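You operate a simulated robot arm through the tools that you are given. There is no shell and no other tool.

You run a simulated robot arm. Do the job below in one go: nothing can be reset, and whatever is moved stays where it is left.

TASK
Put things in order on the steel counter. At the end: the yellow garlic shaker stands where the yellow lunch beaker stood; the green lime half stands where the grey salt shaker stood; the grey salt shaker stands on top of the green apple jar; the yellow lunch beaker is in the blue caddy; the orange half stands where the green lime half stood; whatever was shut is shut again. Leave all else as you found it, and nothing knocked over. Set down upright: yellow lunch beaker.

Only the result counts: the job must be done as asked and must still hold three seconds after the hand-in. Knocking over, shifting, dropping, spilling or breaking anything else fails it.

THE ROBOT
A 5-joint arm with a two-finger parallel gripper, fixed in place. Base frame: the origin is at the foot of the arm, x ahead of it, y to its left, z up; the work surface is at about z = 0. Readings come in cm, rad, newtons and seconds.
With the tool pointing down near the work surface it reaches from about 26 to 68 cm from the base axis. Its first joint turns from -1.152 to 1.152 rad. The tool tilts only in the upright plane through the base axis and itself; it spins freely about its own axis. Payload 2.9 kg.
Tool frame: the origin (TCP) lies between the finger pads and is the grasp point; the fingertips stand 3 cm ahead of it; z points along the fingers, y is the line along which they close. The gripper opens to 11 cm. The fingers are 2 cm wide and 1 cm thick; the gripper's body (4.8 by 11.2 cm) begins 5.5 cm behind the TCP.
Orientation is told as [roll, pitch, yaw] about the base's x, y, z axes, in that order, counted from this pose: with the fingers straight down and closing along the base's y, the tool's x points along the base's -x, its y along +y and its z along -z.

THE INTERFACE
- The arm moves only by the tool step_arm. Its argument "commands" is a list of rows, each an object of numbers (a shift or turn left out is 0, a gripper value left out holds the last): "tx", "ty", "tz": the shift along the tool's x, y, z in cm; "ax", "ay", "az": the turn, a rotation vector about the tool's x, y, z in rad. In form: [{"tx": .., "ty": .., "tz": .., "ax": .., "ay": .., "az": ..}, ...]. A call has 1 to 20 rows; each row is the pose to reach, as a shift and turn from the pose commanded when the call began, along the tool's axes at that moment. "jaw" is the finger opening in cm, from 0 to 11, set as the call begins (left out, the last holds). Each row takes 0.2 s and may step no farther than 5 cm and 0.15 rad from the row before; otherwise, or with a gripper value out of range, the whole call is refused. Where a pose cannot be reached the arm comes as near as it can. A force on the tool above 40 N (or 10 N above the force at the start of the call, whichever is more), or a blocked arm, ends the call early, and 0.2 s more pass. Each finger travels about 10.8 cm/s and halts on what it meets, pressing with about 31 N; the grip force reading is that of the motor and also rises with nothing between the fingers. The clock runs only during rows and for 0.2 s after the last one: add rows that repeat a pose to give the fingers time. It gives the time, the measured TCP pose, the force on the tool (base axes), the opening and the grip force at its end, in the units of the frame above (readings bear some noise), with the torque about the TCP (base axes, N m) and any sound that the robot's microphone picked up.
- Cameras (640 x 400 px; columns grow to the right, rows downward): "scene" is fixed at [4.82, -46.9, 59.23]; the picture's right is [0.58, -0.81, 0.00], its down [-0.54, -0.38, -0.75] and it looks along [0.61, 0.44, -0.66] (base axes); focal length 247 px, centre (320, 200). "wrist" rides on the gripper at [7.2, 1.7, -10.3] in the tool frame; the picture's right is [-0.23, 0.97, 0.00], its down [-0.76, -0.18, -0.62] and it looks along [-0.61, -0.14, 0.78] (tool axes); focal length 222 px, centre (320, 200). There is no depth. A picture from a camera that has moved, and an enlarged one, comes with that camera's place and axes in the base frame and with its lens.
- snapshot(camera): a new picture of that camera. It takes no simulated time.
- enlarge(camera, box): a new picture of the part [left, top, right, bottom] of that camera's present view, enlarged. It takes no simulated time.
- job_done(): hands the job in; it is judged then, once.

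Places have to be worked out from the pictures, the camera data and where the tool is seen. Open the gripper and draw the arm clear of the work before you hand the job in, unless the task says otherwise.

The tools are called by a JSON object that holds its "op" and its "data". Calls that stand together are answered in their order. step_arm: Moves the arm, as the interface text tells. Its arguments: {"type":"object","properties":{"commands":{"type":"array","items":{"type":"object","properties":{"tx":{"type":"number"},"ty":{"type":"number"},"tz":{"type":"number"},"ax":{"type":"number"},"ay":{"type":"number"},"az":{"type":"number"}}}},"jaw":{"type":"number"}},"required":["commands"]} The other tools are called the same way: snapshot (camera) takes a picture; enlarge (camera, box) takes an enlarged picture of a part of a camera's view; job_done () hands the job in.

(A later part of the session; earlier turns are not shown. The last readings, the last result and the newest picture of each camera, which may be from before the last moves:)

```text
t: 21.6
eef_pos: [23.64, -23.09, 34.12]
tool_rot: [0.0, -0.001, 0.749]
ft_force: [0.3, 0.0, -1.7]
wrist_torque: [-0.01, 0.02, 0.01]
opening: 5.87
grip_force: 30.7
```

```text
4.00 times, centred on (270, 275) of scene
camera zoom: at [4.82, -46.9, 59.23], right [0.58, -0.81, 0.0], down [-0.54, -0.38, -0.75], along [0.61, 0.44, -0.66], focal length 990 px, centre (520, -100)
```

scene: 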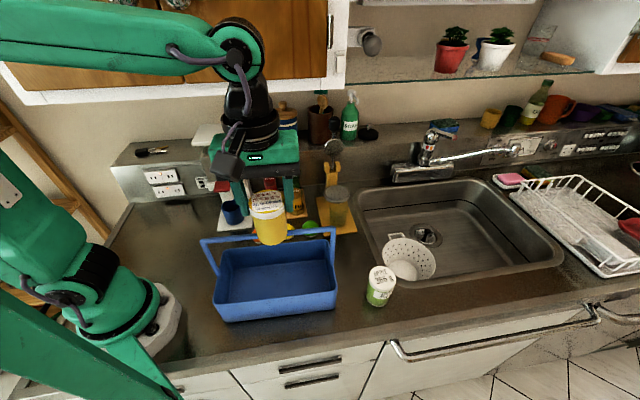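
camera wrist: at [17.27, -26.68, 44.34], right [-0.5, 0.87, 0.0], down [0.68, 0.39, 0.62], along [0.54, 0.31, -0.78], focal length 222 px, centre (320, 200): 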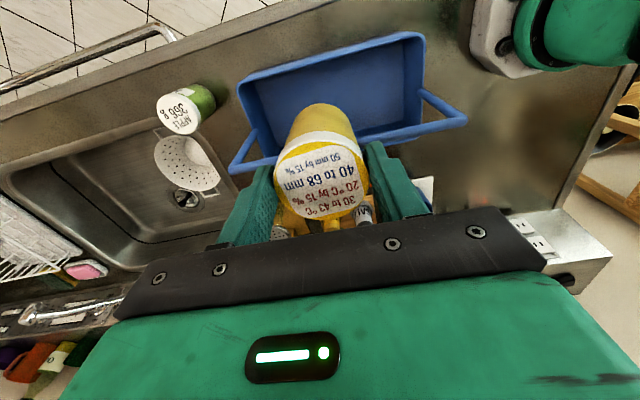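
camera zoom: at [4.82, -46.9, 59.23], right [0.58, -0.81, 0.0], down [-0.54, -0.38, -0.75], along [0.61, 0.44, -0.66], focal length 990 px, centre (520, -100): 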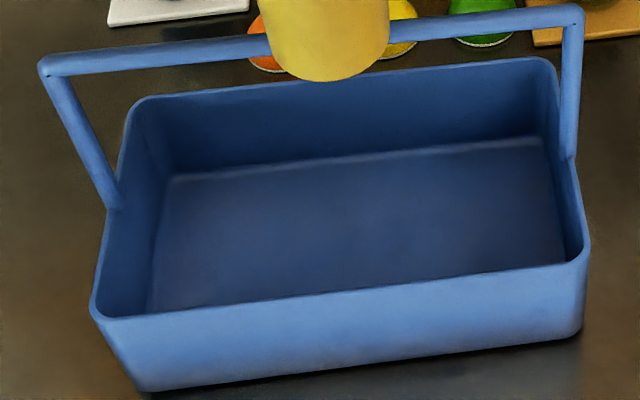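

In tool axes, the front rim's inner edge is at x≈+2.9, the bar's near edge at x≈-3.9, and the beaker spans about -3.3 to +2.5, so both sides clear at the present position. I descend vertically in stages, watching the readings.

{"op": "step_arm", "data": {"commands": [{"tz": 2}, {"tz": 4}, {"tz": 6}, {"tz": 8}, {"tz": 10}, {"tz": 12}, {"tz": 12}, {"tz": 12}]}}

{"op": "snapshot", "data": {"camera": "wrist"}}

{"op": "enlarge", "data": {"camera": "scene", "box": [195, 165, 345, 325]}}

```text
t: 23.4
eef_pos: [23.77, -23.14, 21.89]
tool_rot: [-0.002, 0.0, 0.751]
ft_force: [-0.1, -0.4, -1.8]
wrist_torque: [-0.04, 0.01, 0.01]
opening: 5.88
grip_force: 31.2
```

```text
taken
camera wrist: at [17.25, -26.73, 32.29], right [-0.5, 0.87, 0.0], down [0.68, 0.39, 0.62], along [0.54, 0.31, -0.78], focal length 222 px, centre (320, 200)
```

wrist: 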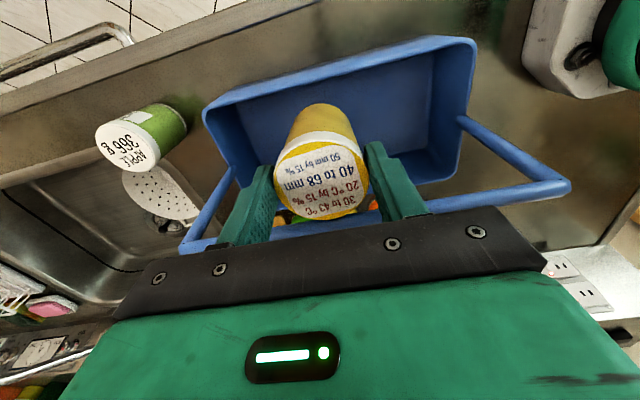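

```text
2.50 times, centred on (270, 245) of scene
camera zoom: at [4.82, -46.9, 59.23], right [0.58, -0.81, 0.0], down [-0.54, -0.38, -0.75], along [0.61, 0.44, -0.66], focal length 618 px, centre (445, 88)
```

zoom: 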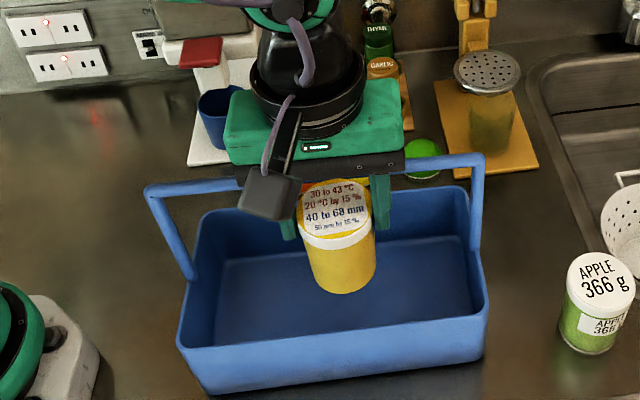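

The picture agrees with the estimate (bar centre about 4.5 cm behind the tool axis). I continue to about z=13.5 and check the gap to the front rim.

{"op": "step_arm", "data": {"commands": [{"tz": 1.5}, {"tz": 3}, {"tz": 4.5}, {"tz": 6}, {"tz": 7.5}, {"tz": 8.4}, {"tz": 8.4}, {"tz": 8.4}]}}

{"op": "snapshot", "data": {"camera": "wrist"}}

{"op": "enlarge", "data": {"camera": "scene", "box": [195, 165, 345, 325]}}

```text
t: 24.6
eef_pos: [24.04, -23.27, 15.64]
tool_rot: [-0.015, -0.001, 0.752]
ft_force: [-1.7, 2.0, 9.2]
wrist_torque: [0.27, -0.25, 0.08]
opening: 5.89
grip_force: 30.9
stopped in row 5: the force on the tool passed its limit at 64 N (the readings are from after the stop); the commanded pose is now the measured one
```

```text
taken
camera wrist: at [17.46, -26.71, 25.87], right [-0.5, 0.87, -0.01], down [0.67, 0.4, 0.63], along [0.55, 0.3, -0.78], focal length 222 px, centre (320, 200)
```

wrist: 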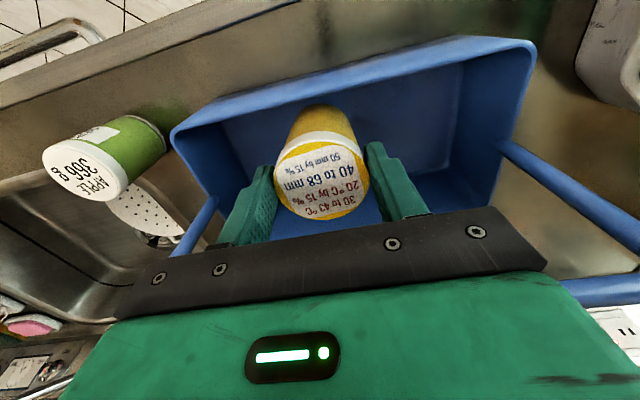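

```text
2.50 times, centred on (270, 245) of scene
camera zoom: at [4.81, -46.9, 59.23], right [0.58, -0.81, 0.0], down [-0.54, -0.38, -0.75], along [0.61, 0.44, -0.66], focal length 618 px, centre (445, 88)
```

zoom: 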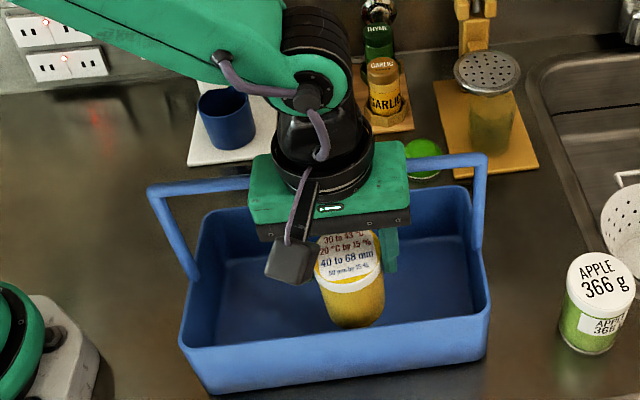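

The tool met something (64 N) at z≈15.6. The torque puts the contact about 3.9 cm behind the tool axis at the height of the gripper's underside, so the body touched the bar. I back straight up and check whether the caddy moved.

{"op": "step_arm", "data": {"commands": [{"tz": -1}, {"tz": -2}, {"tz": -4}, {"tz": -6}, {"tz": -8}, {"tz": -8}, {"tz": -8}]}}

{"op": "enlarge", "data": {"camera": "scene", "box": [195, 225, 345, 325]}}

{"op": "snapshot", "data": {"camera": "wrist"}}

{"op": "enlarge", "data": {"camera": "scene", "box": [200, 90, 330, 260]}}

```text
t: 26.2
eef_pos: [23.81, -23.11, 23.57]
tool_rot: [-0.012, 0.0, 0.753]
ft_force: [-0.4, 0.0, -1.9]
wrist_torque: [0.0, 0.02, -0.04]
opening: 5.86
grip_force: 31.1
```

```text
4.00 times, centred on (270, 275) of scene
camera zoom: at [4.82, -46.9, 59.23], right [0.58, -0.81, 0.0], down [-0.54, -0.38, -0.75], along [0.61, 0.44, -0.66], focal length 990 px, centre (520, -100)
```

zoom: 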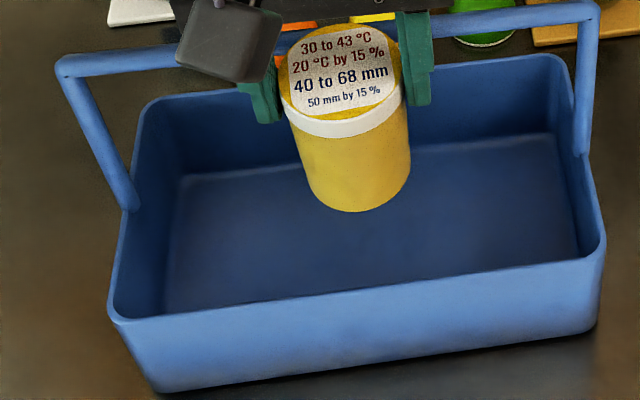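

```text
taken
camera wrist: at [17.26, -26.63, 33.83], right [-0.5, 0.87, -0.01], down [0.67, 0.4, 0.63], along [0.55, 0.3, -0.78], focal length 222 px, centre (320, 200)
```

wrist: 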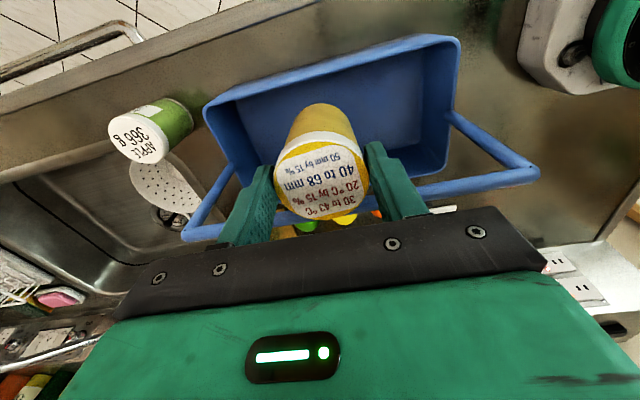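

```text
2.35 times, centred on (265, 175) of scene
camera zoom: at [4.82, -46.9, 59.23], right [0.58, -0.81, 0.0], down [-0.54, -0.38, -0.75], along [0.61, 0.44, -0.66], focal length 582 px, centre (449, 259)
```

zoom: 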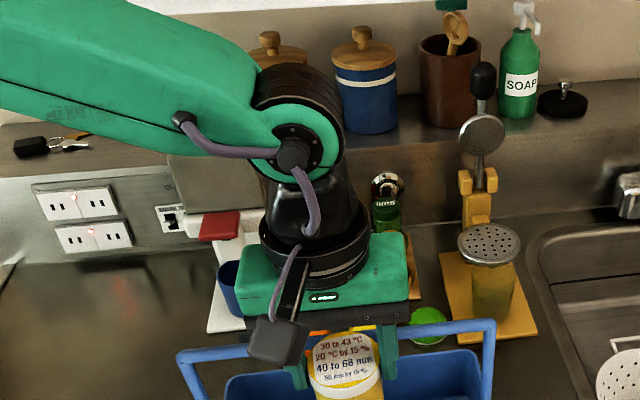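

The caddy slid by roughly 0.9 cm along its length, which I will have to push back later. First I need to know what stuck out on the gripper's far side, so I rise well clear and spin the tool to show that side to the scene camera.

{"op": "step_arm", "data": {"commands": [{"tz": -3}, {"tz": -6}, {"tz": -9}, {"tz": -12}, {"tz": -14}, {"tz": -14, "az": 0.14}, {"tz": -14, "az": 0.28}, {"tz": -14, "az": 0.42}, {"tz": -14, "az": 0.56}, {"tz": -14, "az": 0.7}, {"tz": -14, "az": 0.84}, {"tz": -14, "az": 0.98}, {"tz": -14, "az": 1.12}, {"tz": -14, "az": 1.26}, {"tz": -14, "az": 1.4}, {"tz": -14, "az": 1.54}, {"tz": -14, "az": 1.54}]}}

{"op": "enlarge", "data": {"camera": "scene", "box": [180, 50, 340, 240]}}

```text
t: 29.8
eef_pos: [23.8, -22.79, 37.55]
tool_rot: [-0.001, -0.012, -0.79]
ft_force: [0.5, -0.4, -1.2]
wrist_torque: [0.0, -0.01, -0.01]
opening: 5.89
grip_force: 31.6
```

```text
2.11 times, centred on (260, 145) of scene
camera zoom: at [4.82, -46.9, 59.23], right [0.58, -0.81, 0.0], down [-0.54, -0.38, -0.75], along [0.61, 0.44, -0.66], focal length 521 px, centre (446, 316)
```

zoom: 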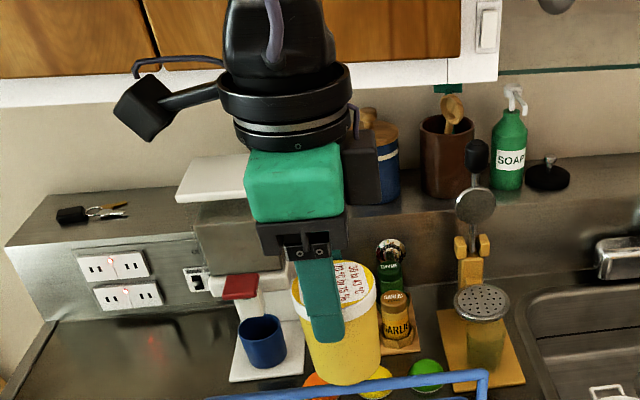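

The side view explains it: a dark module sticks out about 5 cm on the gripper's -x side. The beaker must therefore go in with the camera side toward the bar and the beaker offset the other way. I carry it back to its own spot, set it down and regrip.

{"op": "step_arm", "data": {"commands": [{"tx": -1.9, "ty": 1.04, "az": -0.14}, {"tx": -3.8, "ty": 2.08, "az": -0.28}, {"tx": -5.7, "ty": 3.13, "az": -0.42}, {"tx": -7.6, "ty": 4.17, "az": -0.56}, {"tx": -9.5, "ty": 5.21, "az": -0.7}, {"tx": -11.4, "ty": 6.25, "az": -0.84}, {"tx": -13.3, "ty": 7.3, "az": -0.98}, {"tx": -15.2, "ty": 8.34, "az": -1.12}, {"tx": -17.1, "ty": 9.38, "az": -1.26}, {"tx": -19, "ty": 10.42, "az": -1.4}, {"tx": -20.84, "ty": 11.46, "az": -1.54}, {"tx": -20.84, "ty": 11.46, "az": -1.54}, {"tx": -20.84, "ty": 11.46, "az": -1.54}]}}

```text
t: 32.6
eef_pos: [46.68, -29.75, 37.79]
tool_rot: [-0.011, -0.003, 0.754]
ft_force: [-0.1, 0.4, -1.6]
wrist_torque: [0.01, -0.01, 0.01]
opening: 5.88
grip_force: 31.0
```

I level the small residual tilt and descend above the free spot to z≈12.

{"op": "step_arm", "data": {"commands": [{"tx": -0.11, "ty": 0.22, "tz": 4, "ax": -0.011, "ay": 0.003}, {"tx": -0.11, "ty": 0.22, "tz": 8, "ax": -0.011, "ay": 0.003}, {"tx": -0.11, "ty": 0.22, "tz": 12, "ax": -0.011, "ay": 0.003}, {"tx": -0.11, "ty": 0.22, "tz": 16, "ax": -0.011, "ay": 0.003}, {"tx": -0.11, "ty": 0.22, "tz": 20, "ax": -0.011, "ay": 0.003}, {"tx": -0.11, "ty": 0.22, "tz": 24, "ax": -0.011, "ay": 0.003}, {"tx": -0.11, "ty": 0.22, "tz": 25.8, "ax": -0.011, "ay": 0.003}, {"tx": -0.11, "ty": 0.22, "tz": 25.8, "ax": -0.011, "ay": 0.003}, {"tx": -0.11, "ty": 0.22, "tz": 25.8, "ax": -0.011, "ay": 0.003}]}}

{"op": "snapshot", "data": {"camera": "scene"}}

```text
t: 34.6
eef_pos: [46.81, -29.79, 11.95]
tool_rot: [0.0, -0.001, 0.752]
ft_force: [0.3, 0.0, -2.1]
wrist_torque: [0.04, 0.02, 0.02]
opening: 5.86
grip_force: 31.0
```

```text
taken
```

scene: 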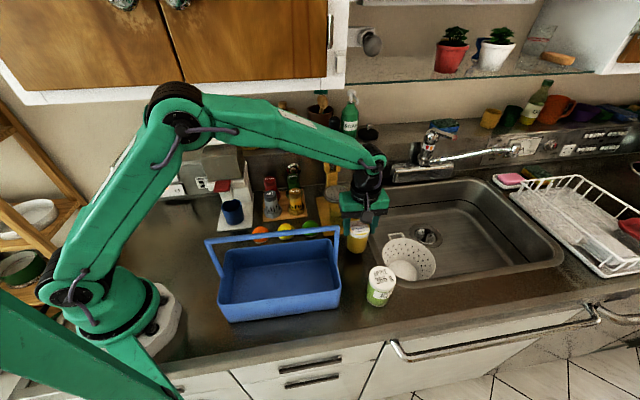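

The beaker bottom is about 2.8 cm above the counter. I lower it gently, then release.

{"op": "step_arm", "data": {"commands": [{"tz": 1}, {"tz": 2}, {"tz": 2.4}, {"tz": 2.6}, {"tz": 2.75}, {"tz": 2.75}]}}

{"op": "step_arm", "data": {"commands": [{}, {}, {}], "jaw": 9}}

{"op": "step_arm", "data": {"commands": [{"tz": -2}, {"tz": -4}, {"tz": -7}, {"tz": -7}, {"tz": -7}]}}

{"op": "snapshot", "data": {"camera": "wrist"}}

{"op": "enlarge", "data": {"camera": "scene", "box": [310, 160, 410, 270]}}

```text
t: 36.0
eef_pos: [46.76, -29.65, 9.2]
tool_rot: [0.0, 0.0, 0.753]
ft_force: [-0.7, -0.5, -1.6]
wrist_torque: [0.03, 0.0, 0.02]
opening: 5.91
grip_force: 31.2
```

```text
t: 36.8
eef_pos: [46.85, -29.87, 9.22]
tool_rot: [0.0, -0.001, 0.753]
ft_force: [0.2, 0.4, -0.8]
wrist_torque: [-0.03, -0.01, 0.01]
opening: 9.0
grip_force: 0.0
```

```text
t: 38.0
eef_pos: [46.68, -29.64, 16.35]
tool_rot: [0.002, 0.0, 0.752]
ft_force: [0.3, 0.0, -1.1]
wrist_torque: [-0.06, 0.03, 0.01]
opening: 8.98
grip_force: 0.1
```

```text
taken
camera wrist: at [40.3, -33.27, 26.61], right [-0.5, 0.87, 0.0], down [0.68, 0.39, 0.62], along [0.54, 0.31, -0.78], focal length 222 px, centre (320, 200)
```

wrist: 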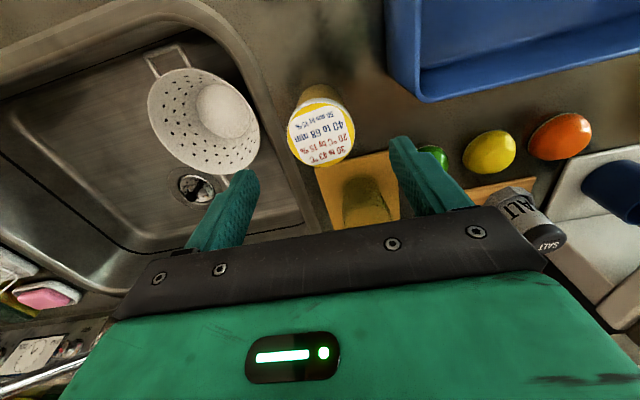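

```text
3.64 times, centred on (360, 215) of scene
camera zoom: at [4.82, -46.9, 59.23], right [0.58, -0.81, 0.0], down [-0.54, -0.38, -0.75], along [0.61, 0.44, -0.66], focal length 900 px, centre (174, 146)
```

zoom: 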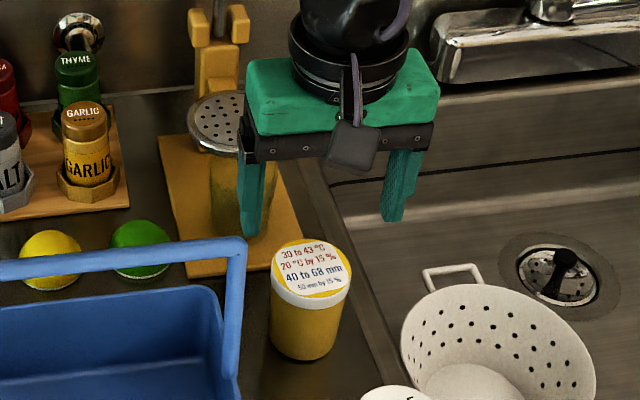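

The beaker stands upright on its spot again. I now go back to exactly the first overhead viewing pose, so that I can measure how far the caddy slid and fix that while the gripper is empty.

{"op": "step_arm", "data": {"commands": [{"tz": -4}, {"tz": -8}, {"tz": -12}, {"tz": -16}, {"tz": -19.77}, {"tz": -19.77, "tx": 1.71, "ty": 3.75}, {"tz": -19.77, "tx": 3.41, "ty": 7.5}, {"tz": -19.77, "tx": 5.12, "ty": 11.25}, {"tz": -19.77, "tx": 6.83, "ty": 15}, {"tz": -19.77, "tx": 8.53, "ty": 18.76}, {"tz": -19.77, "tx": 10.24, "ty": 22.51}, {"tz": -19.77, "tx": 10.24, "ty": 22.51}, {"tz": -19.77, "tx": 10.24, "ty": 22.51}]}}

{"op": "enlarge", "data": {"camera": "wrist", "box": [200, 0, 480, 200]}}

{"op": "enlarge", "data": {"camera": "scene", "box": [290, 215, 350, 320]}}

{"op": "enlarge", "data": {"camera": "scene", "box": [195, 225, 275, 330]}}

{"op": "enlarge", "data": {"camera": "scene", "box": [190, 220, 350, 330]}}

```text
t: 40.8
eef_pos: [23.9, -20.09, 35.97]
tool_rot: [0.0, -0.001, 0.752]
ft_force: [-0.8, 0.8, -0.1]
wrist_torque: [-0.02, 0.01, -0.01]
opening: 9.03
grip_force: 0.0
```

```text
2.00 times, centred on (340, 100) of wrist
camera zoom: at [17.37, -23.63, 46.16], right [-0.5, 0.87, 0.0], down [0.68, 0.39, 0.62], along [0.54, 0.31, -0.78], focal length 444 px, centre (280, 400)
```

zoom: 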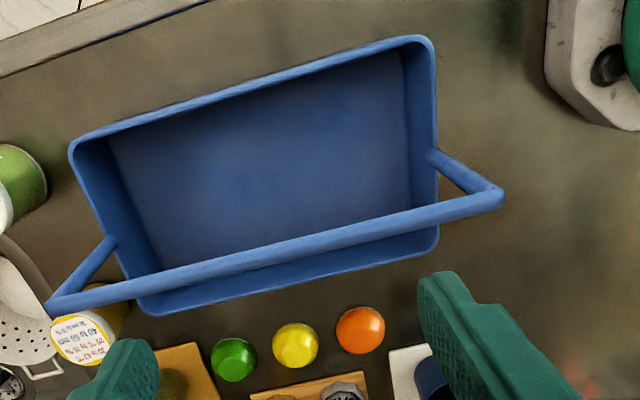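

```text
3.81 times, centred on (320, 268) of scene
camera zoom: at [4.82, -46.9, 59.23], right [0.58, -0.81, 0.0], down [-0.54, -0.38, -0.75], along [0.61, 0.44, -0.66], focal length 942 px, centre (320, -57)
```

zoom: 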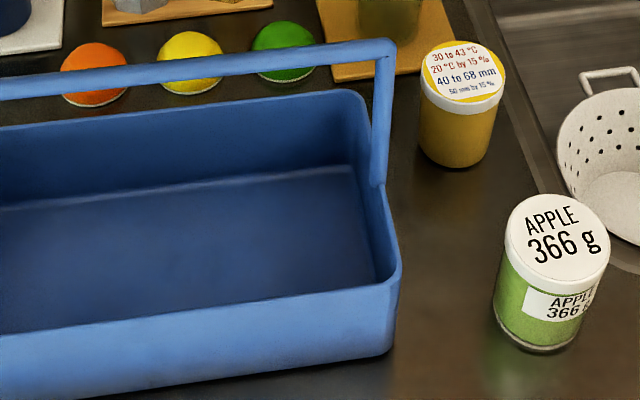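

```text
3.81 times, centred on (235, 278) of scene
camera zoom: at [4.82, -46.9, 59.23], right [0.58, -0.81, 0.0], down [-0.54, -0.38, -0.75], along [0.61, 0.44, -0.66], focal length 942 px, centre (644, -95)
```

zoom: 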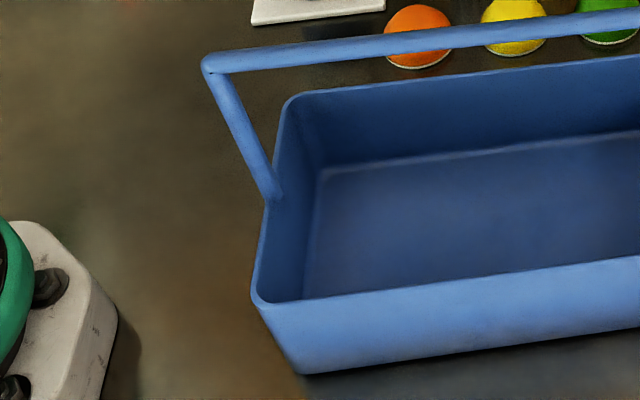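

```text
3.64 times, centred on (270, 275) of scene
camera zoom: at [4.82, -46.9, 59.23], right [0.58, -0.81, 0.0], down [-0.54, -0.38, -0.75], along [0.61, 0.44, -0.66], focal length 900 px, centre (502, -73)
```

zoom: 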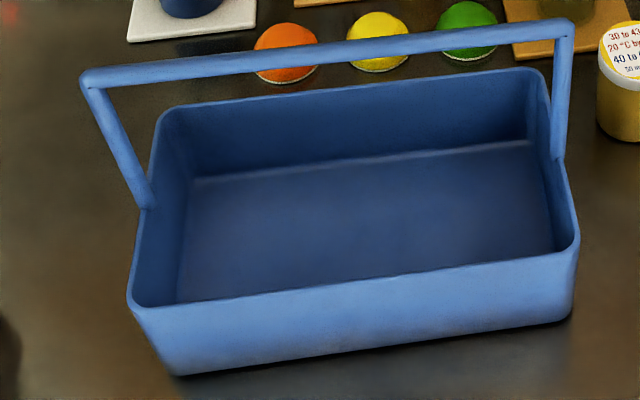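

Comparing identical views, the caddy moved about +0.9 cm along its length and turned about 1.3° anticlockwise. I will grip its front wall and slide it back, so I zoom on that wall for its exact position and on the handle bar for later.

{"op": "enlarge", "data": {"camera": "wrist", "box": [300, 25, 364, 65]}}

{"op": "enlarge", "data": {"camera": "wrist", "box": [300, 100, 380, 160]}}

{"op": "enlarge", "data": {"camera": "wrist", "box": [225, 55, 289, 95]}}

{"op": "enlarge", "data": {"camera": "wrist", "box": [380, 5, 444, 45]}}

```text
10.00 times, centred on (332, 45) of wrist
camera zoom: at [17.37, -23.63, 46.16], right [-0.5, 0.87, 0.0], down [0.68, 0.39, 0.62], along [0.54, 0.31, -0.78], focal length 2221 px, centre (200, 1750)
```

zoom: 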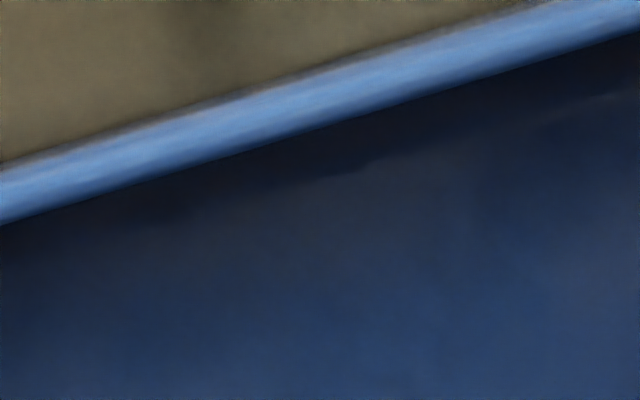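

```text
6.67 times, centred on (340, 130) of wrist
camera zoom: at [17.37, -23.63, 46.16], right [-0.5, 0.87, 0.0], down [0.68, 0.39, 0.62], along [0.54, 0.31, -0.78], focal length 1481 px, centre (187, 667)
```

zoom: 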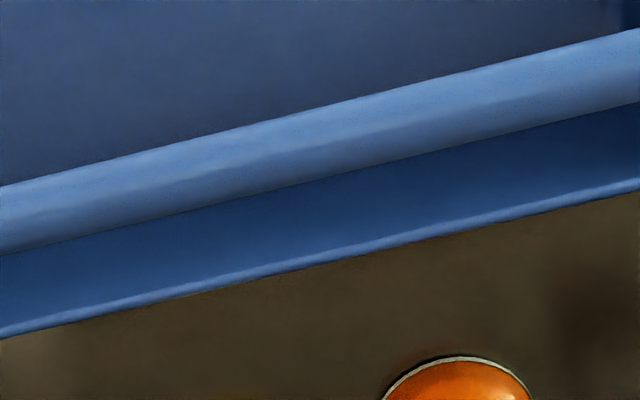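

```text
10.00 times, centred on (257, 75) of wrist
camera zoom: at [17.37, -23.63, 46.16], right [-0.5, 0.87, 0.0], down [0.68, 0.39, 0.62], along [0.54, 0.31, -0.78], focal length 2221 px, centre (950, 1450)
```

zoom: 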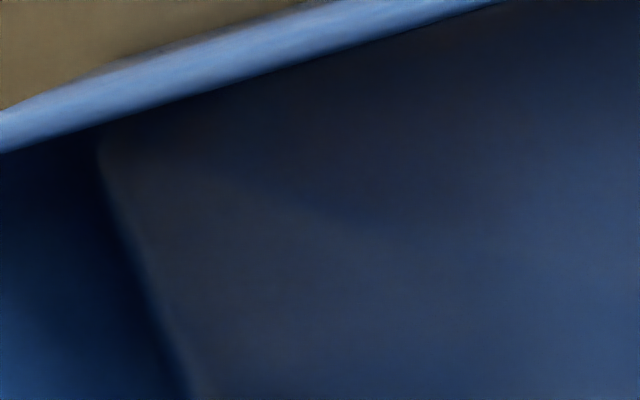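

```text
10.00 times, centred on (412, 25) of wrist
camera zoom: at [17.37, -23.63, 46.16], right [-0.5, 0.87, 0.0], down [0.68, 0.39, 0.62], along [0.54, 0.31, -0.78], focal length 2221 px, centre (-600, 1950)
```

zoom: 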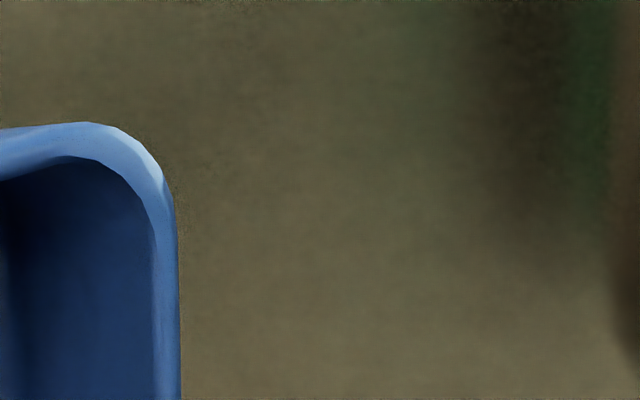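

The front wall spans about n = -1.7 to -1.1 with its rim at z≈8.5, well away from the handle bar. I turn the closing axis across that wall and go above its middle.

{"op": "step_arm", "data": {"commands": [{"tx": 0.5, "ty": -0.1, "tz": 1, "az": 0.142}, {"tx": 1, "ty": -0.2, "tz": 2, "az": 0.284}, {"tx": 1.5, "ty": -0.3, "tz": 3, "az": 0.426}, {"tx": 2, "ty": -0.4, "tz": 4, "az": 0.568}, {"tx": 2.5, "ty": -0.5, "tz": 5, "az": 0.71}, {"tx": 3, "ty": -0.6, "tz": 6, "az": 0.852}, {"tx": 3.5, "ty": -0.7, "tz": 7, "az": 0.994}, {"tx": 4, "ty": -0.8, "tz": 8, "az": 1.136}, {"tx": 4.5, "ty": -0.9, "tz": 9, "az": 1.278}, {"tx": 5, "ty": -1, "tz": 10, "az": 1.42}, {"tx": 5.44, "ty": -1, "tz": 10, "az": 1.558}, {"tx": 5.44, "ty": -1, "tz": 10, "az": 1.558}, {"tx": 5.44, "ty": -1, "tz": 10, "az": 1.558}], "jaw": 4}}

{"op": "snapshot", "data": {"camera": "wrist"}}

{"op": "snapshot", "data": {"camera": "scene"}}

```text
t: 43.6
eef_pos: [20.76, -24.54, 26.12]
tool_rot: [0.0, -0.001, -0.808]
ft_force: [0.1, 0.3, -0.1]
wrist_torque: [-0.03, 0.03, -0.06]
opening: 4.0
grip_force: 0.1
```

```text
taken
camera wrist: at [16.89, -18.07, 36.38], right [0.86, 0.51, 0.0], down [0.4, -0.67, 0.62], along [0.32, -0.54, -0.78], focal length 222 px, centre (320, 200)
```

wrist: 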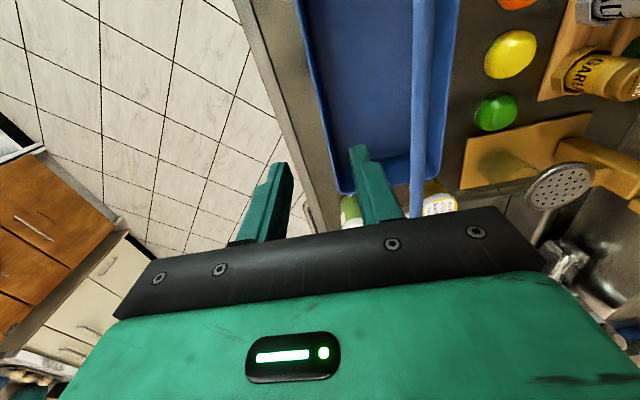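

```text
taken
```

scene: 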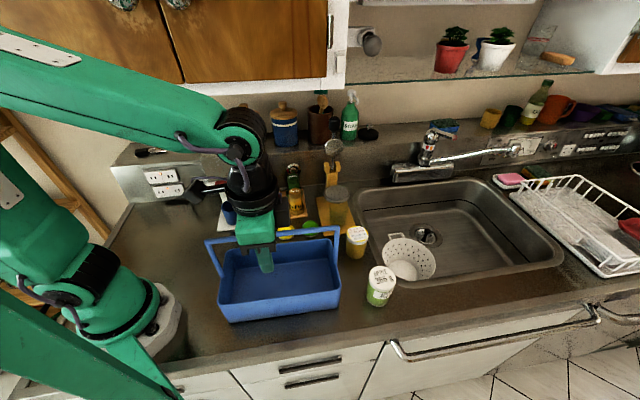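

The wrist camera now looks along the front wall. I enlarge it to check how the wall lies between the fingers.

{"op": "enlarge", "data": {"camera": "wrist", "box": [270, 0, 430, 100]}}

{"op": "enlarge", "data": {"camera": "wrist", "box": [230, 100, 470, 250]}}

```text
4.00 times, centred on (350, 50) of wrist
camera zoom: at [16.89, -18.07, 36.38], right [0.86, 0.51, 0.0], down [0.4, -0.67, 0.62], along [0.32, -0.54, -0.78], focal length 888 px, centre (200, 800)
```

zoom: 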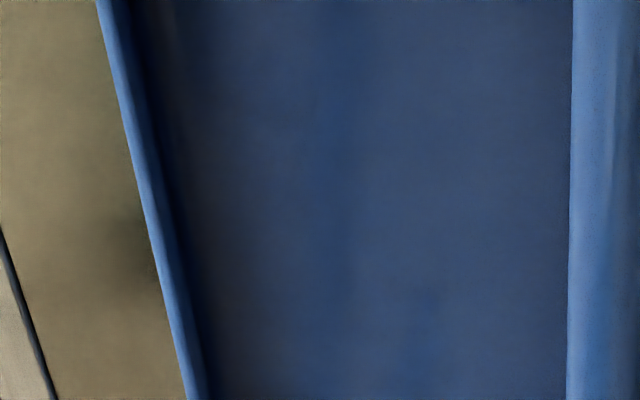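

```text
2.67 times, centred on (350, 175) of wrist
camera zoom: at [16.89, -18.07, 36.38], right [0.86, 0.51, 0.0], down [0.4, -0.67, 0.62], along [0.32, -0.54, -0.78], focal length 592 px, centre (240, 267)
```

zoom: 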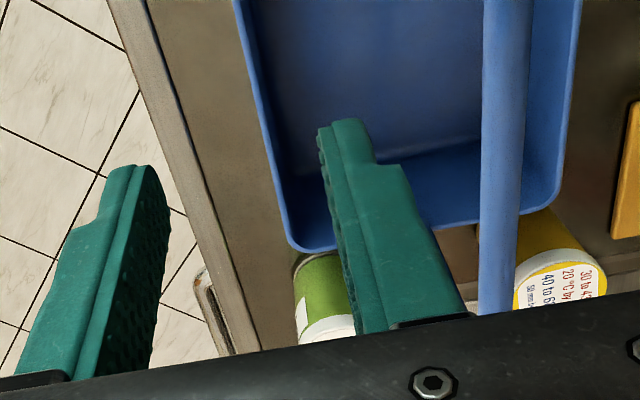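

The wall is centred between the fingers and parallel to them. I descend so the fingertips straddle it by about 2.5 cm, then close gently on it.

{"op": "step_arm", "data": {"commands": [{"tz": 3}, {"tz": 6}, {"tz": 9}, {"tz": 12}, {"tz": 14.5}, {"tz": 16.5}, {"tz": 17.2}, {"tz": 17.2}, {"tz": 17.2}]}}

{"op": "enlarge", "data": {"camera": "wrist", "box": [230, 60, 470, 230]}}

```text
t: 45.6
eef_pos: [20.75, -24.54, 8.8]
tool_rot: [0.001, 0.0, -0.806]
ft_force: [-0.5, 0.6, -0.6]
wrist_torque: [0.03, 0.01, 0.03]
opening: 4.0
grip_force: 0.0
```

```text
2.35 times, centred on (350, 145) of wrist
camera zoom: at [16.84, -18.03, 19.11], right [0.86, 0.51, 0.0], down [0.4, -0.67, 0.62], along [0.32, -0.54, -0.78], focal length 523 px, centre (249, 329)
```

zoom: 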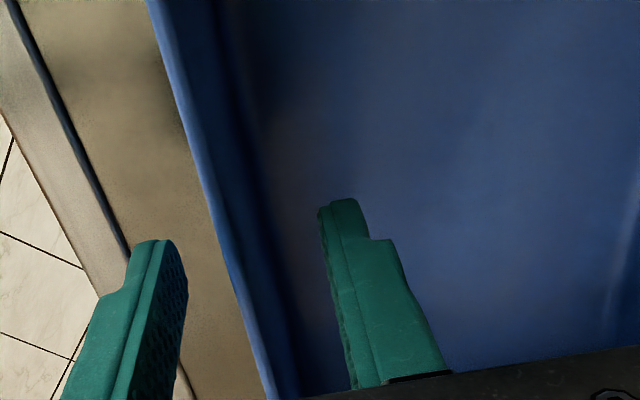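

The wall sits between the fingers with space on both sides. I close on it.

{"op": "step_arm", "data": {"commands": [{}, {}, {}], "jaw": 1.2}}

{"op": "step_arm", "data": {"commands": [{}, {}, {}, {}], "jaw": 0.2}}

{"op": "enlarge", "data": {"camera": "scene", "box": [290, 215, 350, 320]}}

{"op": "enlarge", "data": {"camera": "scene", "box": [195, 225, 275, 330]}}

```text
t: 46.4
eef_pos: [20.77, -24.6, 8.83]
tool_rot: [0.0, 0.001, -0.808]
ft_force: [0.2, -0.2, -0.9]
wrist_torque: [0.04, 0.01, 0.01]
opening: 1.18
grip_force: 0.1
```

```text
t: 47.4
eef_pos: [20.65, -24.56, 8.87]
tool_rot: [0.0, -0.001, -0.806]
ft_force: [0.3, 1.0, 0.4]
wrist_torque: [-0.06, -0.07, 0.08]
opening: 0.36
grip_force: 31.3
```

```text
3.81 times, centred on (320, 268) of scene
camera zoom: at [4.82, -46.9, 59.23], right [0.58, -0.81, 0.0], down [-0.54, -0.38, -0.75], along [0.61, 0.44, -0.66], focal length 942 px, centre (320, -57)
```

zoom: 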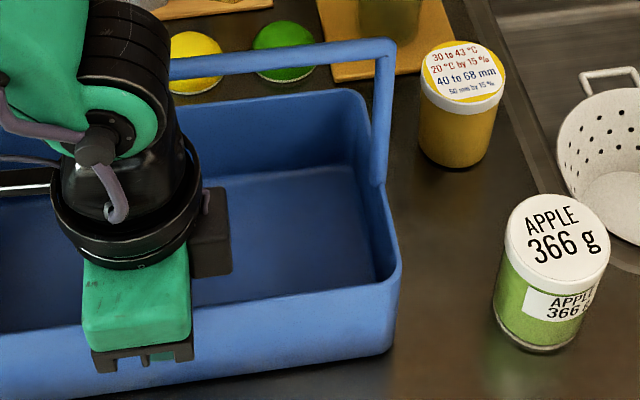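

```text
3.81 times, centred on (235, 278) of scene
camera zoom: at [4.82, -46.9, 59.23], right [0.58, -0.81, 0.0], down [-0.54, -0.38, -0.75], along [0.61, 0.44, -0.66], focal length 942 px, centre (644, -95)
```

zoom: 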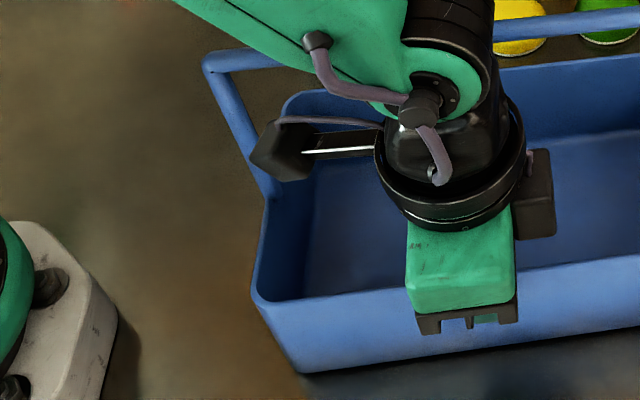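

The wall is gripped (0.36 cm thick) and the caddy stayed put on closing. I slide it back: 0.92 cm along its length, with a 0.02 rad clockwise turn.

{"op": "step_arm", "data": {"commands": [{"tx": 0.15, "ty": -0.01, "az": 0.004}, {"tx": 0.3, "ty": -0.02, "az": 0.008}, {"tx": 0.45, "ty": -0.03, "az": 0.011}, {"tx": 0.6, "ty": -0.03, "az": 0.014}, {"tx": 0.75, "ty": -0.04, "az": 0.017}, {"tx": 0.92, "ty": -0.05, "az": 0.02}, {"tx": 0.92, "ty": -0.05, "az": 0.02}, {"tx": 0.92, "ty": -0.05, "az": 0.02}]}}

{"op": "enlarge", "data": {"camera": "scene", "box": [290, 215, 350, 320]}}

{"op": "enlarge", "data": {"camera": "scene", "box": [195, 225, 275, 330]}}

```text
t: 49.2
eef_pos: [19.9, -24.01, 8.92]
tool_rot: [0.001, 0.0, -0.827]
ft_force: [2.0, -1.5, 8.0]
wrist_torque: [-0.61, -0.6, 0.05]
opening: 0.36
grip_force: 31.1
```

```text
3.81 times, centred on (320, 268) of scene
camera zoom: at [4.82, -46.9, 59.23], right [0.58, -0.81, 0.0], down [-0.54, -0.38, -0.75], along [0.61, 0.44, -0.66], focal length 942 px, centre (320, -57)
```

zoom: 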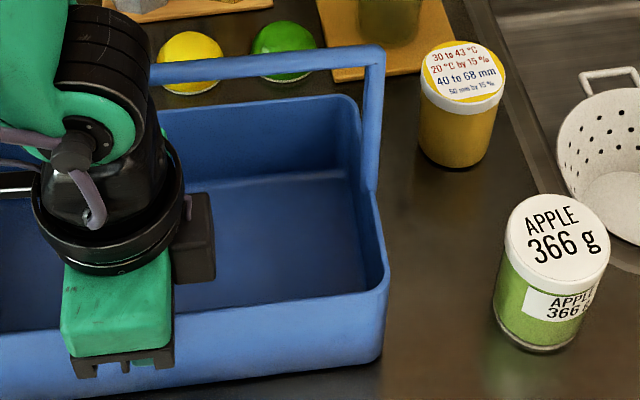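

```text
3.81 times, centred on (235, 278) of scene
camera zoom: at [4.82, -46.9, 59.23], right [0.58, -0.81, 0.0], down [-0.54, -0.38, -0.75], along [0.61, 0.44, -0.66], focal length 942 px, centre (644, -95)
```

zoom: 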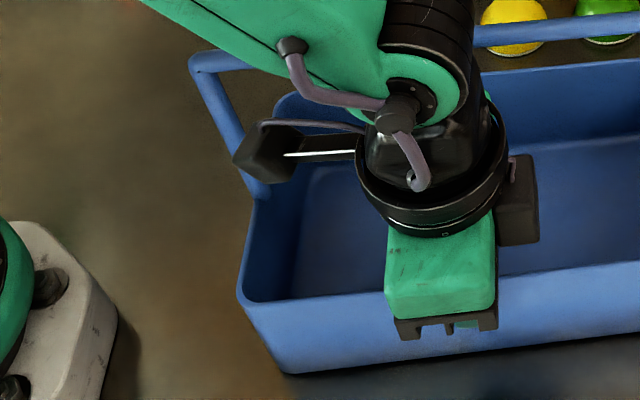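

The views nearly match the originals, with about 2–3 px left to go. I nudge 0.12 cm more, then release and compare.

{"op": "step_arm", "data": {"commands": [{"tx": 0.06}, {"tx": 0.12}, {"tx": 0.12}]}}

{"op": "step_arm", "data": {"commands": [{}, {}, {}], "jaw": 3}}

{"op": "step_arm", "data": {"commands": [{"tz": -3}, {"tz": -6}, {"tz": -9}, {"tz": -12}, {"tz": -16}, {"tz": -16}]}}

{"op": "enlarge", "data": {"camera": "scene", "box": [290, 215, 350, 320]}}

{"op": "enlarge", "data": {"camera": "scene", "box": [195, 225, 275, 330]}}

```text
t: 50.0
eef_pos: [19.93, -23.91, 8.8]
tool_rot: [0.0, -0.001, -0.826]
ft_force: [4.3, -5.0, 19.8]
wrist_torque: [0.31, 0.24, -0.06]
opening: 0.38
grip_force: 30.8
```

```text
t: 50.8
eef_pos: [19.85, -23.86, 8.75]
tool_rot: [-0.001, -0.002, -0.825]
ft_force: [-0.8, -0.3, 1.2]
wrist_torque: [-0.02, 0.01, 0.0]
opening: 2.99
grip_force: 0.0
```

```text
t: 52.2
eef_pos: [19.9, -23.87, 24.97]
tool_rot: [0.0, -0.001, -0.825]
ft_force: [0.4, 0.4, 0.1]
wrist_torque: [0.0, 0.0, 0.0]
opening: 3.02
grip_force: 0.0
```

```text
3.81 times, centred on (320, 268) of scene
camera zoom: at [4.82, -46.9, 59.23], right [0.58, -0.81, 0.0], down [-0.54, -0.38, -0.75], along [0.61, 0.44, -0.66], focal length 942 px, centre (320, -57)
```

zoom: 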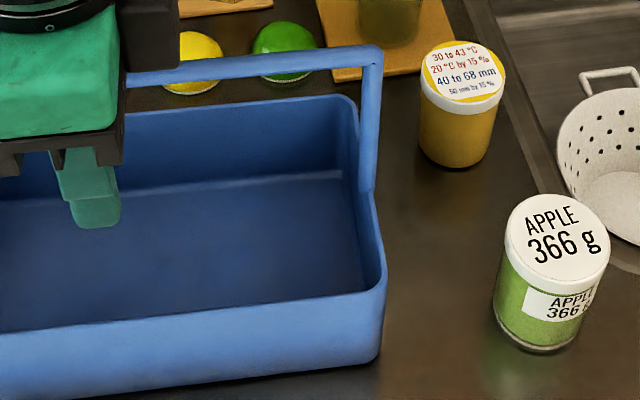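

```text
3.81 times, centred on (235, 278) of scene
camera zoom: at [4.82, -46.9, 59.23], right [0.58, -0.81, 0.0], down [-0.54, -0.38, -0.75], along [0.61, 0.44, -0.66], focal length 942 px, centre (644, -95)
```

zoom: 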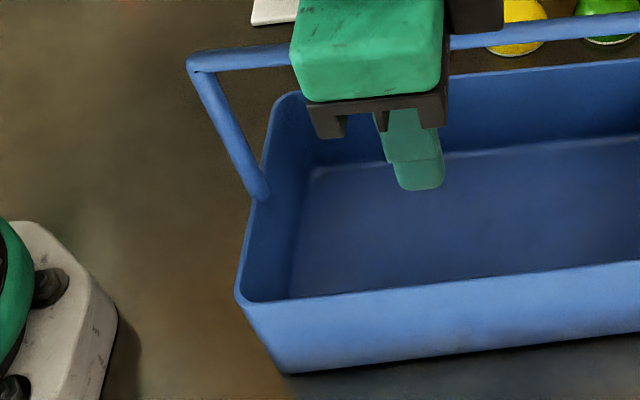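

The caddy now matches its original picture coordinates to within about a millimetre. I go back to the beaker and measure it from close above, for a regrip with the offset toward the camera side.

{"op": "step_arm", "data": {"commands": [{"tz": -5}, {"tz": -9.5}, {"tz": -9.5, "tx": -2.045, "ty": 1.5, "az": -0.143}, {"tz": -9.5, "tx": -4.09, "ty": 3, "az": -0.286}, {"tz": -9.5, "tx": -6.14, "ty": 4.5, "az": -0.43}, {"tz": -9.5, "tx": -8.18, "ty": 6, "az": -0.573}, {"tz": -9.5, "tx": -10.23, "ty": 7.5, "az": -0.716}, {"tz": -9.5, "tx": -12.27, "ty": 9, "az": -0.859}, {"tz": -9.5, "tx": -14.32, "ty": 10.5, "az": -1.002}, {"tz": -9.5, "tx": -16.36, "ty": 12, "az": -1.145}, {"tz": -9.5, "tx": -18.41, "ty": 13.5, "az": -1.289}, {"tz": -9.5, "tx": -20.45, "ty": 15, "az": -1.432}, {"tz": -9.5, "tx": -22.5, "ty": 16.5, "az": -1.575}, {"tz": -5, "tx": -22.5, "ty": 16.5, "az": -1.575}, {"tz": -1, "tx": -22.5, "ty": 16.5, "az": -1.575}, {"tz": 3, "tx": -22.5, "ty": 16.5, "az": -1.575}, {"tz": 7, "tx": -22.5, "ty": 16.5, "az": -1.575}, {"tz": 8.5, "tx": -22.5, "ty": 16.5, "az": -1.575}, {"tz": 8.5, "tx": -22.5, "ty": 16.5, "az": -1.575}, {"tz": 8.5, "tx": -22.5, "ty": 16.5, "az": -1.575}], "jaw": 9}}

{"op": "enlarge", "data": {"camera": "wrist", "box": [270, 80, 370, 180]}}

{"op": "enlarge", "data": {"camera": "scene", "box": [340, 220, 376, 262]}}

```text
t: 56.4
eef_pos: [47.19, -29.21, 16.33]
tool_rot: [0.001, 0.001, 0.749]
ft_force: [-0.1, 0.5, -0.1]
wrist_torque: [0.0, -0.02, 0.01]
opening: 8.98
grip_force: 0.0
```

```text
4.00 times, centred on (320, 130) of wrist
camera zoom: at [40.64, -32.86, 26.62], right [-0.5, 0.87, 0.0], down [0.68, 0.39, 0.62], along [0.54, 0.31, -0.78], focal length 888 px, centre (320, 480)
```

zoom: 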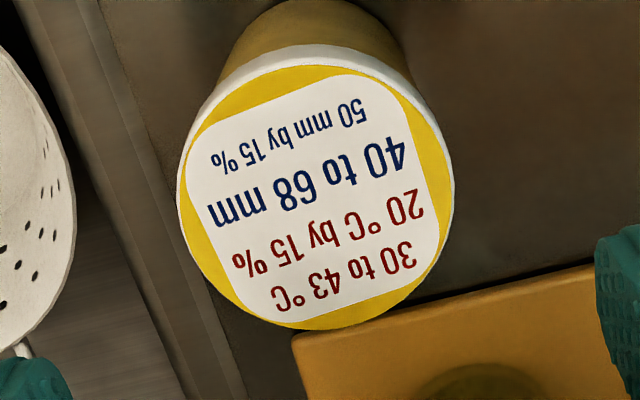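

```text
9.52 times, centred on (358, 241) of scene
camera zoom: at [4.82, -46.9, 59.23], right [0.58, -0.81, 0.0], down [-0.54, -0.38, -0.75], along [0.61, 0.44, -0.66], focal length 2356 px, centre (-42, -190)
```

zoom: 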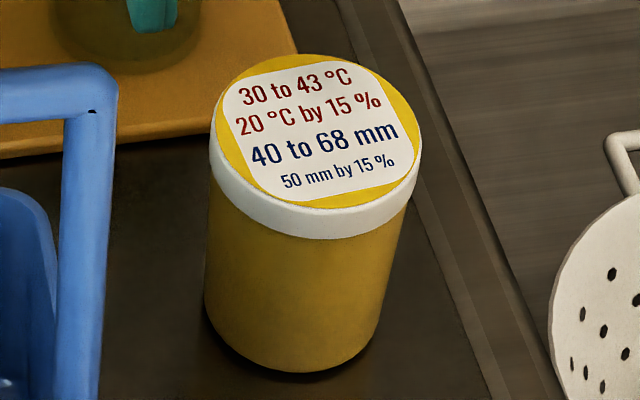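

The beaker lies at tool x≈+0.24. I shift slightly so it sits at about +0.4, descend to z≈9.25, grip and do a short test lift.

{"op": "step_arm", "data": {"commands": [{"tx": -0.15, "tz": 2}, {"tx": -0.15, "tz": 4}, {"tx": -0.15, "tz": 6}, {"tx": -0.15, "tz": 7.08}, {"tx": -0.15, "tz": 7.08}, {"tx": -0.15, "tz": 7.08}]}}

{"op": "step_arm", "data": {"commands": [{}, {}, {}, {}], "jaw": 4}}

{"op": "step_arm", "data": {"commands": [{"tz": -0.5}, {"tz": -1}, {"tz": -1.5}, {"tz": -2}, {"tz": -3}, {"tz": -4}, {"tz": -4}]}}

{"op": "enlarge", "data": {"camera": "wrist", "box": [180, 60, 480, 260]}}

{"op": "enlarge", "data": {"camera": "scene", "box": [335, 185, 385, 250]}}

```text
t: 57.8
eef_pos: [47.31, -29.13, 9.27]
tool_rot: [0.001, -0.002, 0.75]
ft_force: [-0.3, 0.1, 0.0]
wrist_torque: [-0.02, 0.02, 0.0]
opening: 9.0
grip_force: 0.1
```

```text
t: 58.8
eef_pos: [47.3, -29.16, 9.18]
tool_rot: [0.001, -0.001, 0.751]
ft_force: [1.0, 0.2, -0.1]
wrist_torque: [0.01, -0.06, -0.02]
opening: 5.85
grip_force: 31.2
```

```text
t: 60.4
eef_pos: [47.35, -29.26, 13.37]
tool_rot: [-0.001, -0.001, 0.748]
ft_force: [0.3, -0.1, -1.5]
wrist_torque: [-0.01, 0.03, 0.04]
opening: 5.84
grip_force: 31.4
```

```text
2.00 times, centred on (330, 160) of wrist
camera zoom: at [40.85, -32.81, 23.57], right [-0.5, 0.87, 0.0], down [0.68, 0.39, 0.62], along [0.54, 0.31, -0.78], focal length 444 px, centre (300, 280)
```

zoom: 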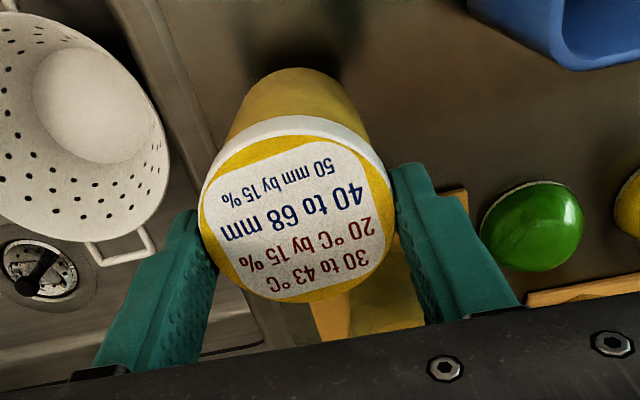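

```text
6.15 times, centred on (360, 218) of scene
camera zoom: at [4.82, -46.9, 59.23], right [0.58, -0.81, 0.0], down [-0.54, -0.38, -0.75], along [0.61, 0.44, -0.66], focal length 1523 px, centre (74, 92)
```

zoom: 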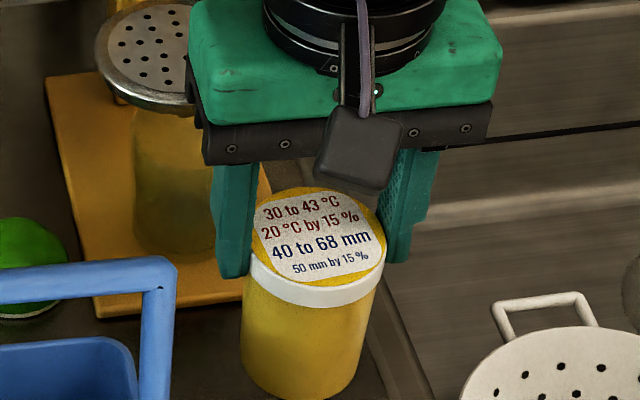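

The grip is good and the beaker sits at tool x≈+0.47. I lift it to z≈37 and carry it toward the caddy's front half while turning. I stop side-on to inspect the camera bracket, which must pass over the bar.

{"op": "step_arm", "data": {"commands": [{"tz": -3}, {"tz": -6}, {"tz": -9}, {"tz": -12}, {"tz": -15}, {"tz": -18}, {"tz": -21}, {"tz": -24}, {"tz": -24, "tx": 1.19, "ty": 1.97, "az": 0.14}, {"tz": -24, "tx": 2.37, "ty": 3.94, "az": 0.28}, {"tz": -24, "tx": 3.56, "ty": 5.91, "az": 0.42}, {"tz": -24, "tx": 4.75, "ty": 7.88, "az": 0.56}, {"tz": -24, "tx": 5.93, "ty": 9.85, "az": 0.7}, {"tz": -24, "tx": 7.12, "ty": 11.83, "az": 0.84}, {"tz": -24, "tx": 8.3, "ty": 13.8, "az": 0.98}, {"tz": -24, "tx": 9.49, "ty": 15.77, "az": 1.12}, {"tz": -24, "tx": 10.68, "ty": 17.74, "az": 1.26}, {"tz": -24, "tx": 11.86, "ty": 19.71, "az": 1.4}, {"tz": -24, "tx": 13.05, "ty": 21.68, "az": 1.54}, {"tz": -24, "tx": 13.05, "ty": 21.68, "az": 1.54}]}}

{"op": "enlarge", "data": {"camera": "scene", "box": [200, 60, 300, 170]}}

{"op": "snapshot", "data": {"camera": "scene"}}

```text
t: 64.6
eef_pos: [23.09, -22.1, 37.22]
tool_rot: [0.0, -0.001, -0.795]
ft_force: [0.4, 0.1, -1.4]
wrist_torque: [-0.03, -0.01, 0.02]
opening: 5.87
grip_force: 31.2
```

```text
3.64 times, centred on (250, 115) of scene
camera zoom: at [4.82, -46.9, 59.23], right [0.58, -0.81, 0.0], down [-0.54, -0.38, -0.75], along [0.61, 0.44, -0.66], focal length 900 px, centre (574, 509)
```

zoom: 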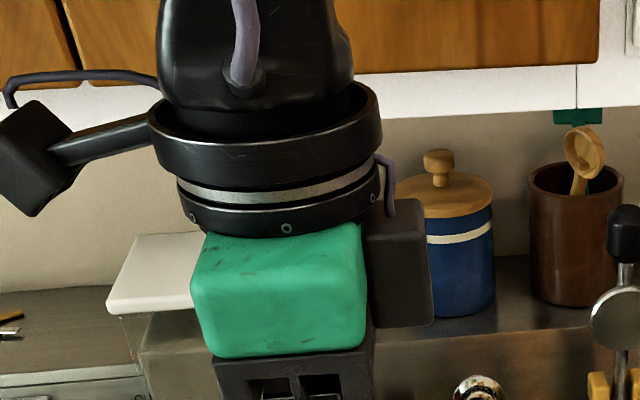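

```text
taken
```

scene: 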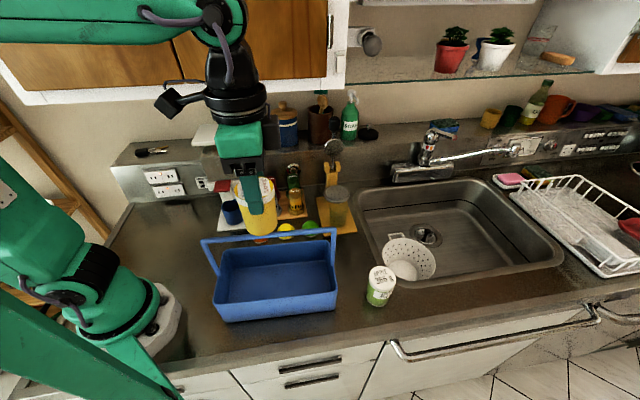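

From the side, the camera bracket's underside is about 11.5 cm behind the TCP, so it should just clear the bar at the final height. I finish the turn so the camera side faces the bar.

{"op": "step_arm", "data": {"commands": [{"az": 0.145}, {"az": 0.29}, {"az": 0.435}, {"az": 0.58}, {"az": 0.725}, {"az": 0.87}, {"az": 1.015}, {"az": 1.16}, {"az": 1.305}, {"az": 1.45}, {"az": 1.595}, {"az": 1.595}, {"az": 1.595}]}}

{"op": "snapshot", "data": {"camera": "wrist"}}

{"op": "snapshot", "data": {"camera": "scene"}}

```text
t: 67.4
eef_pos: [23.19, -22.14, 37.26]
tool_rot: [0.0, 0.0, -2.387]
ft_force: [-0.1, -0.5, -1.3]
wrist_torque: [-0.01, -0.01, 0.01]
opening: 5.86
grip_force: 31.2
```

```text
taken
camera wrist: at [29.49, -18.33, 47.53], right [0.5, -0.87, 0.0], down [-0.68, -0.39, 0.62], along [-0.54, -0.31, -0.78], focal length 222 px, centre (320, 200)
```

wrist: 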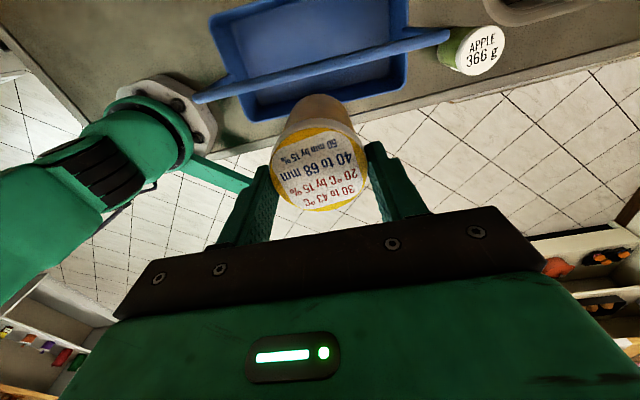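

```text
taken
```

scene: 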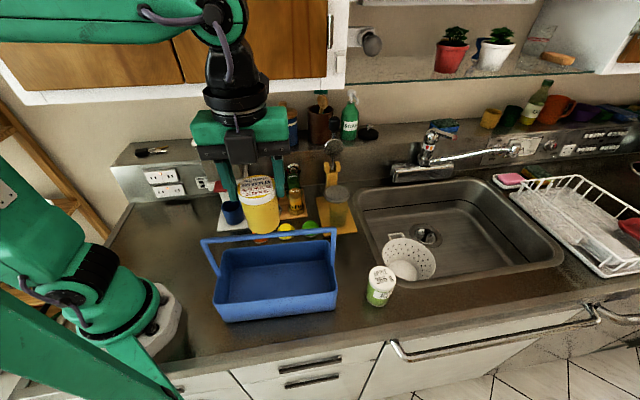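

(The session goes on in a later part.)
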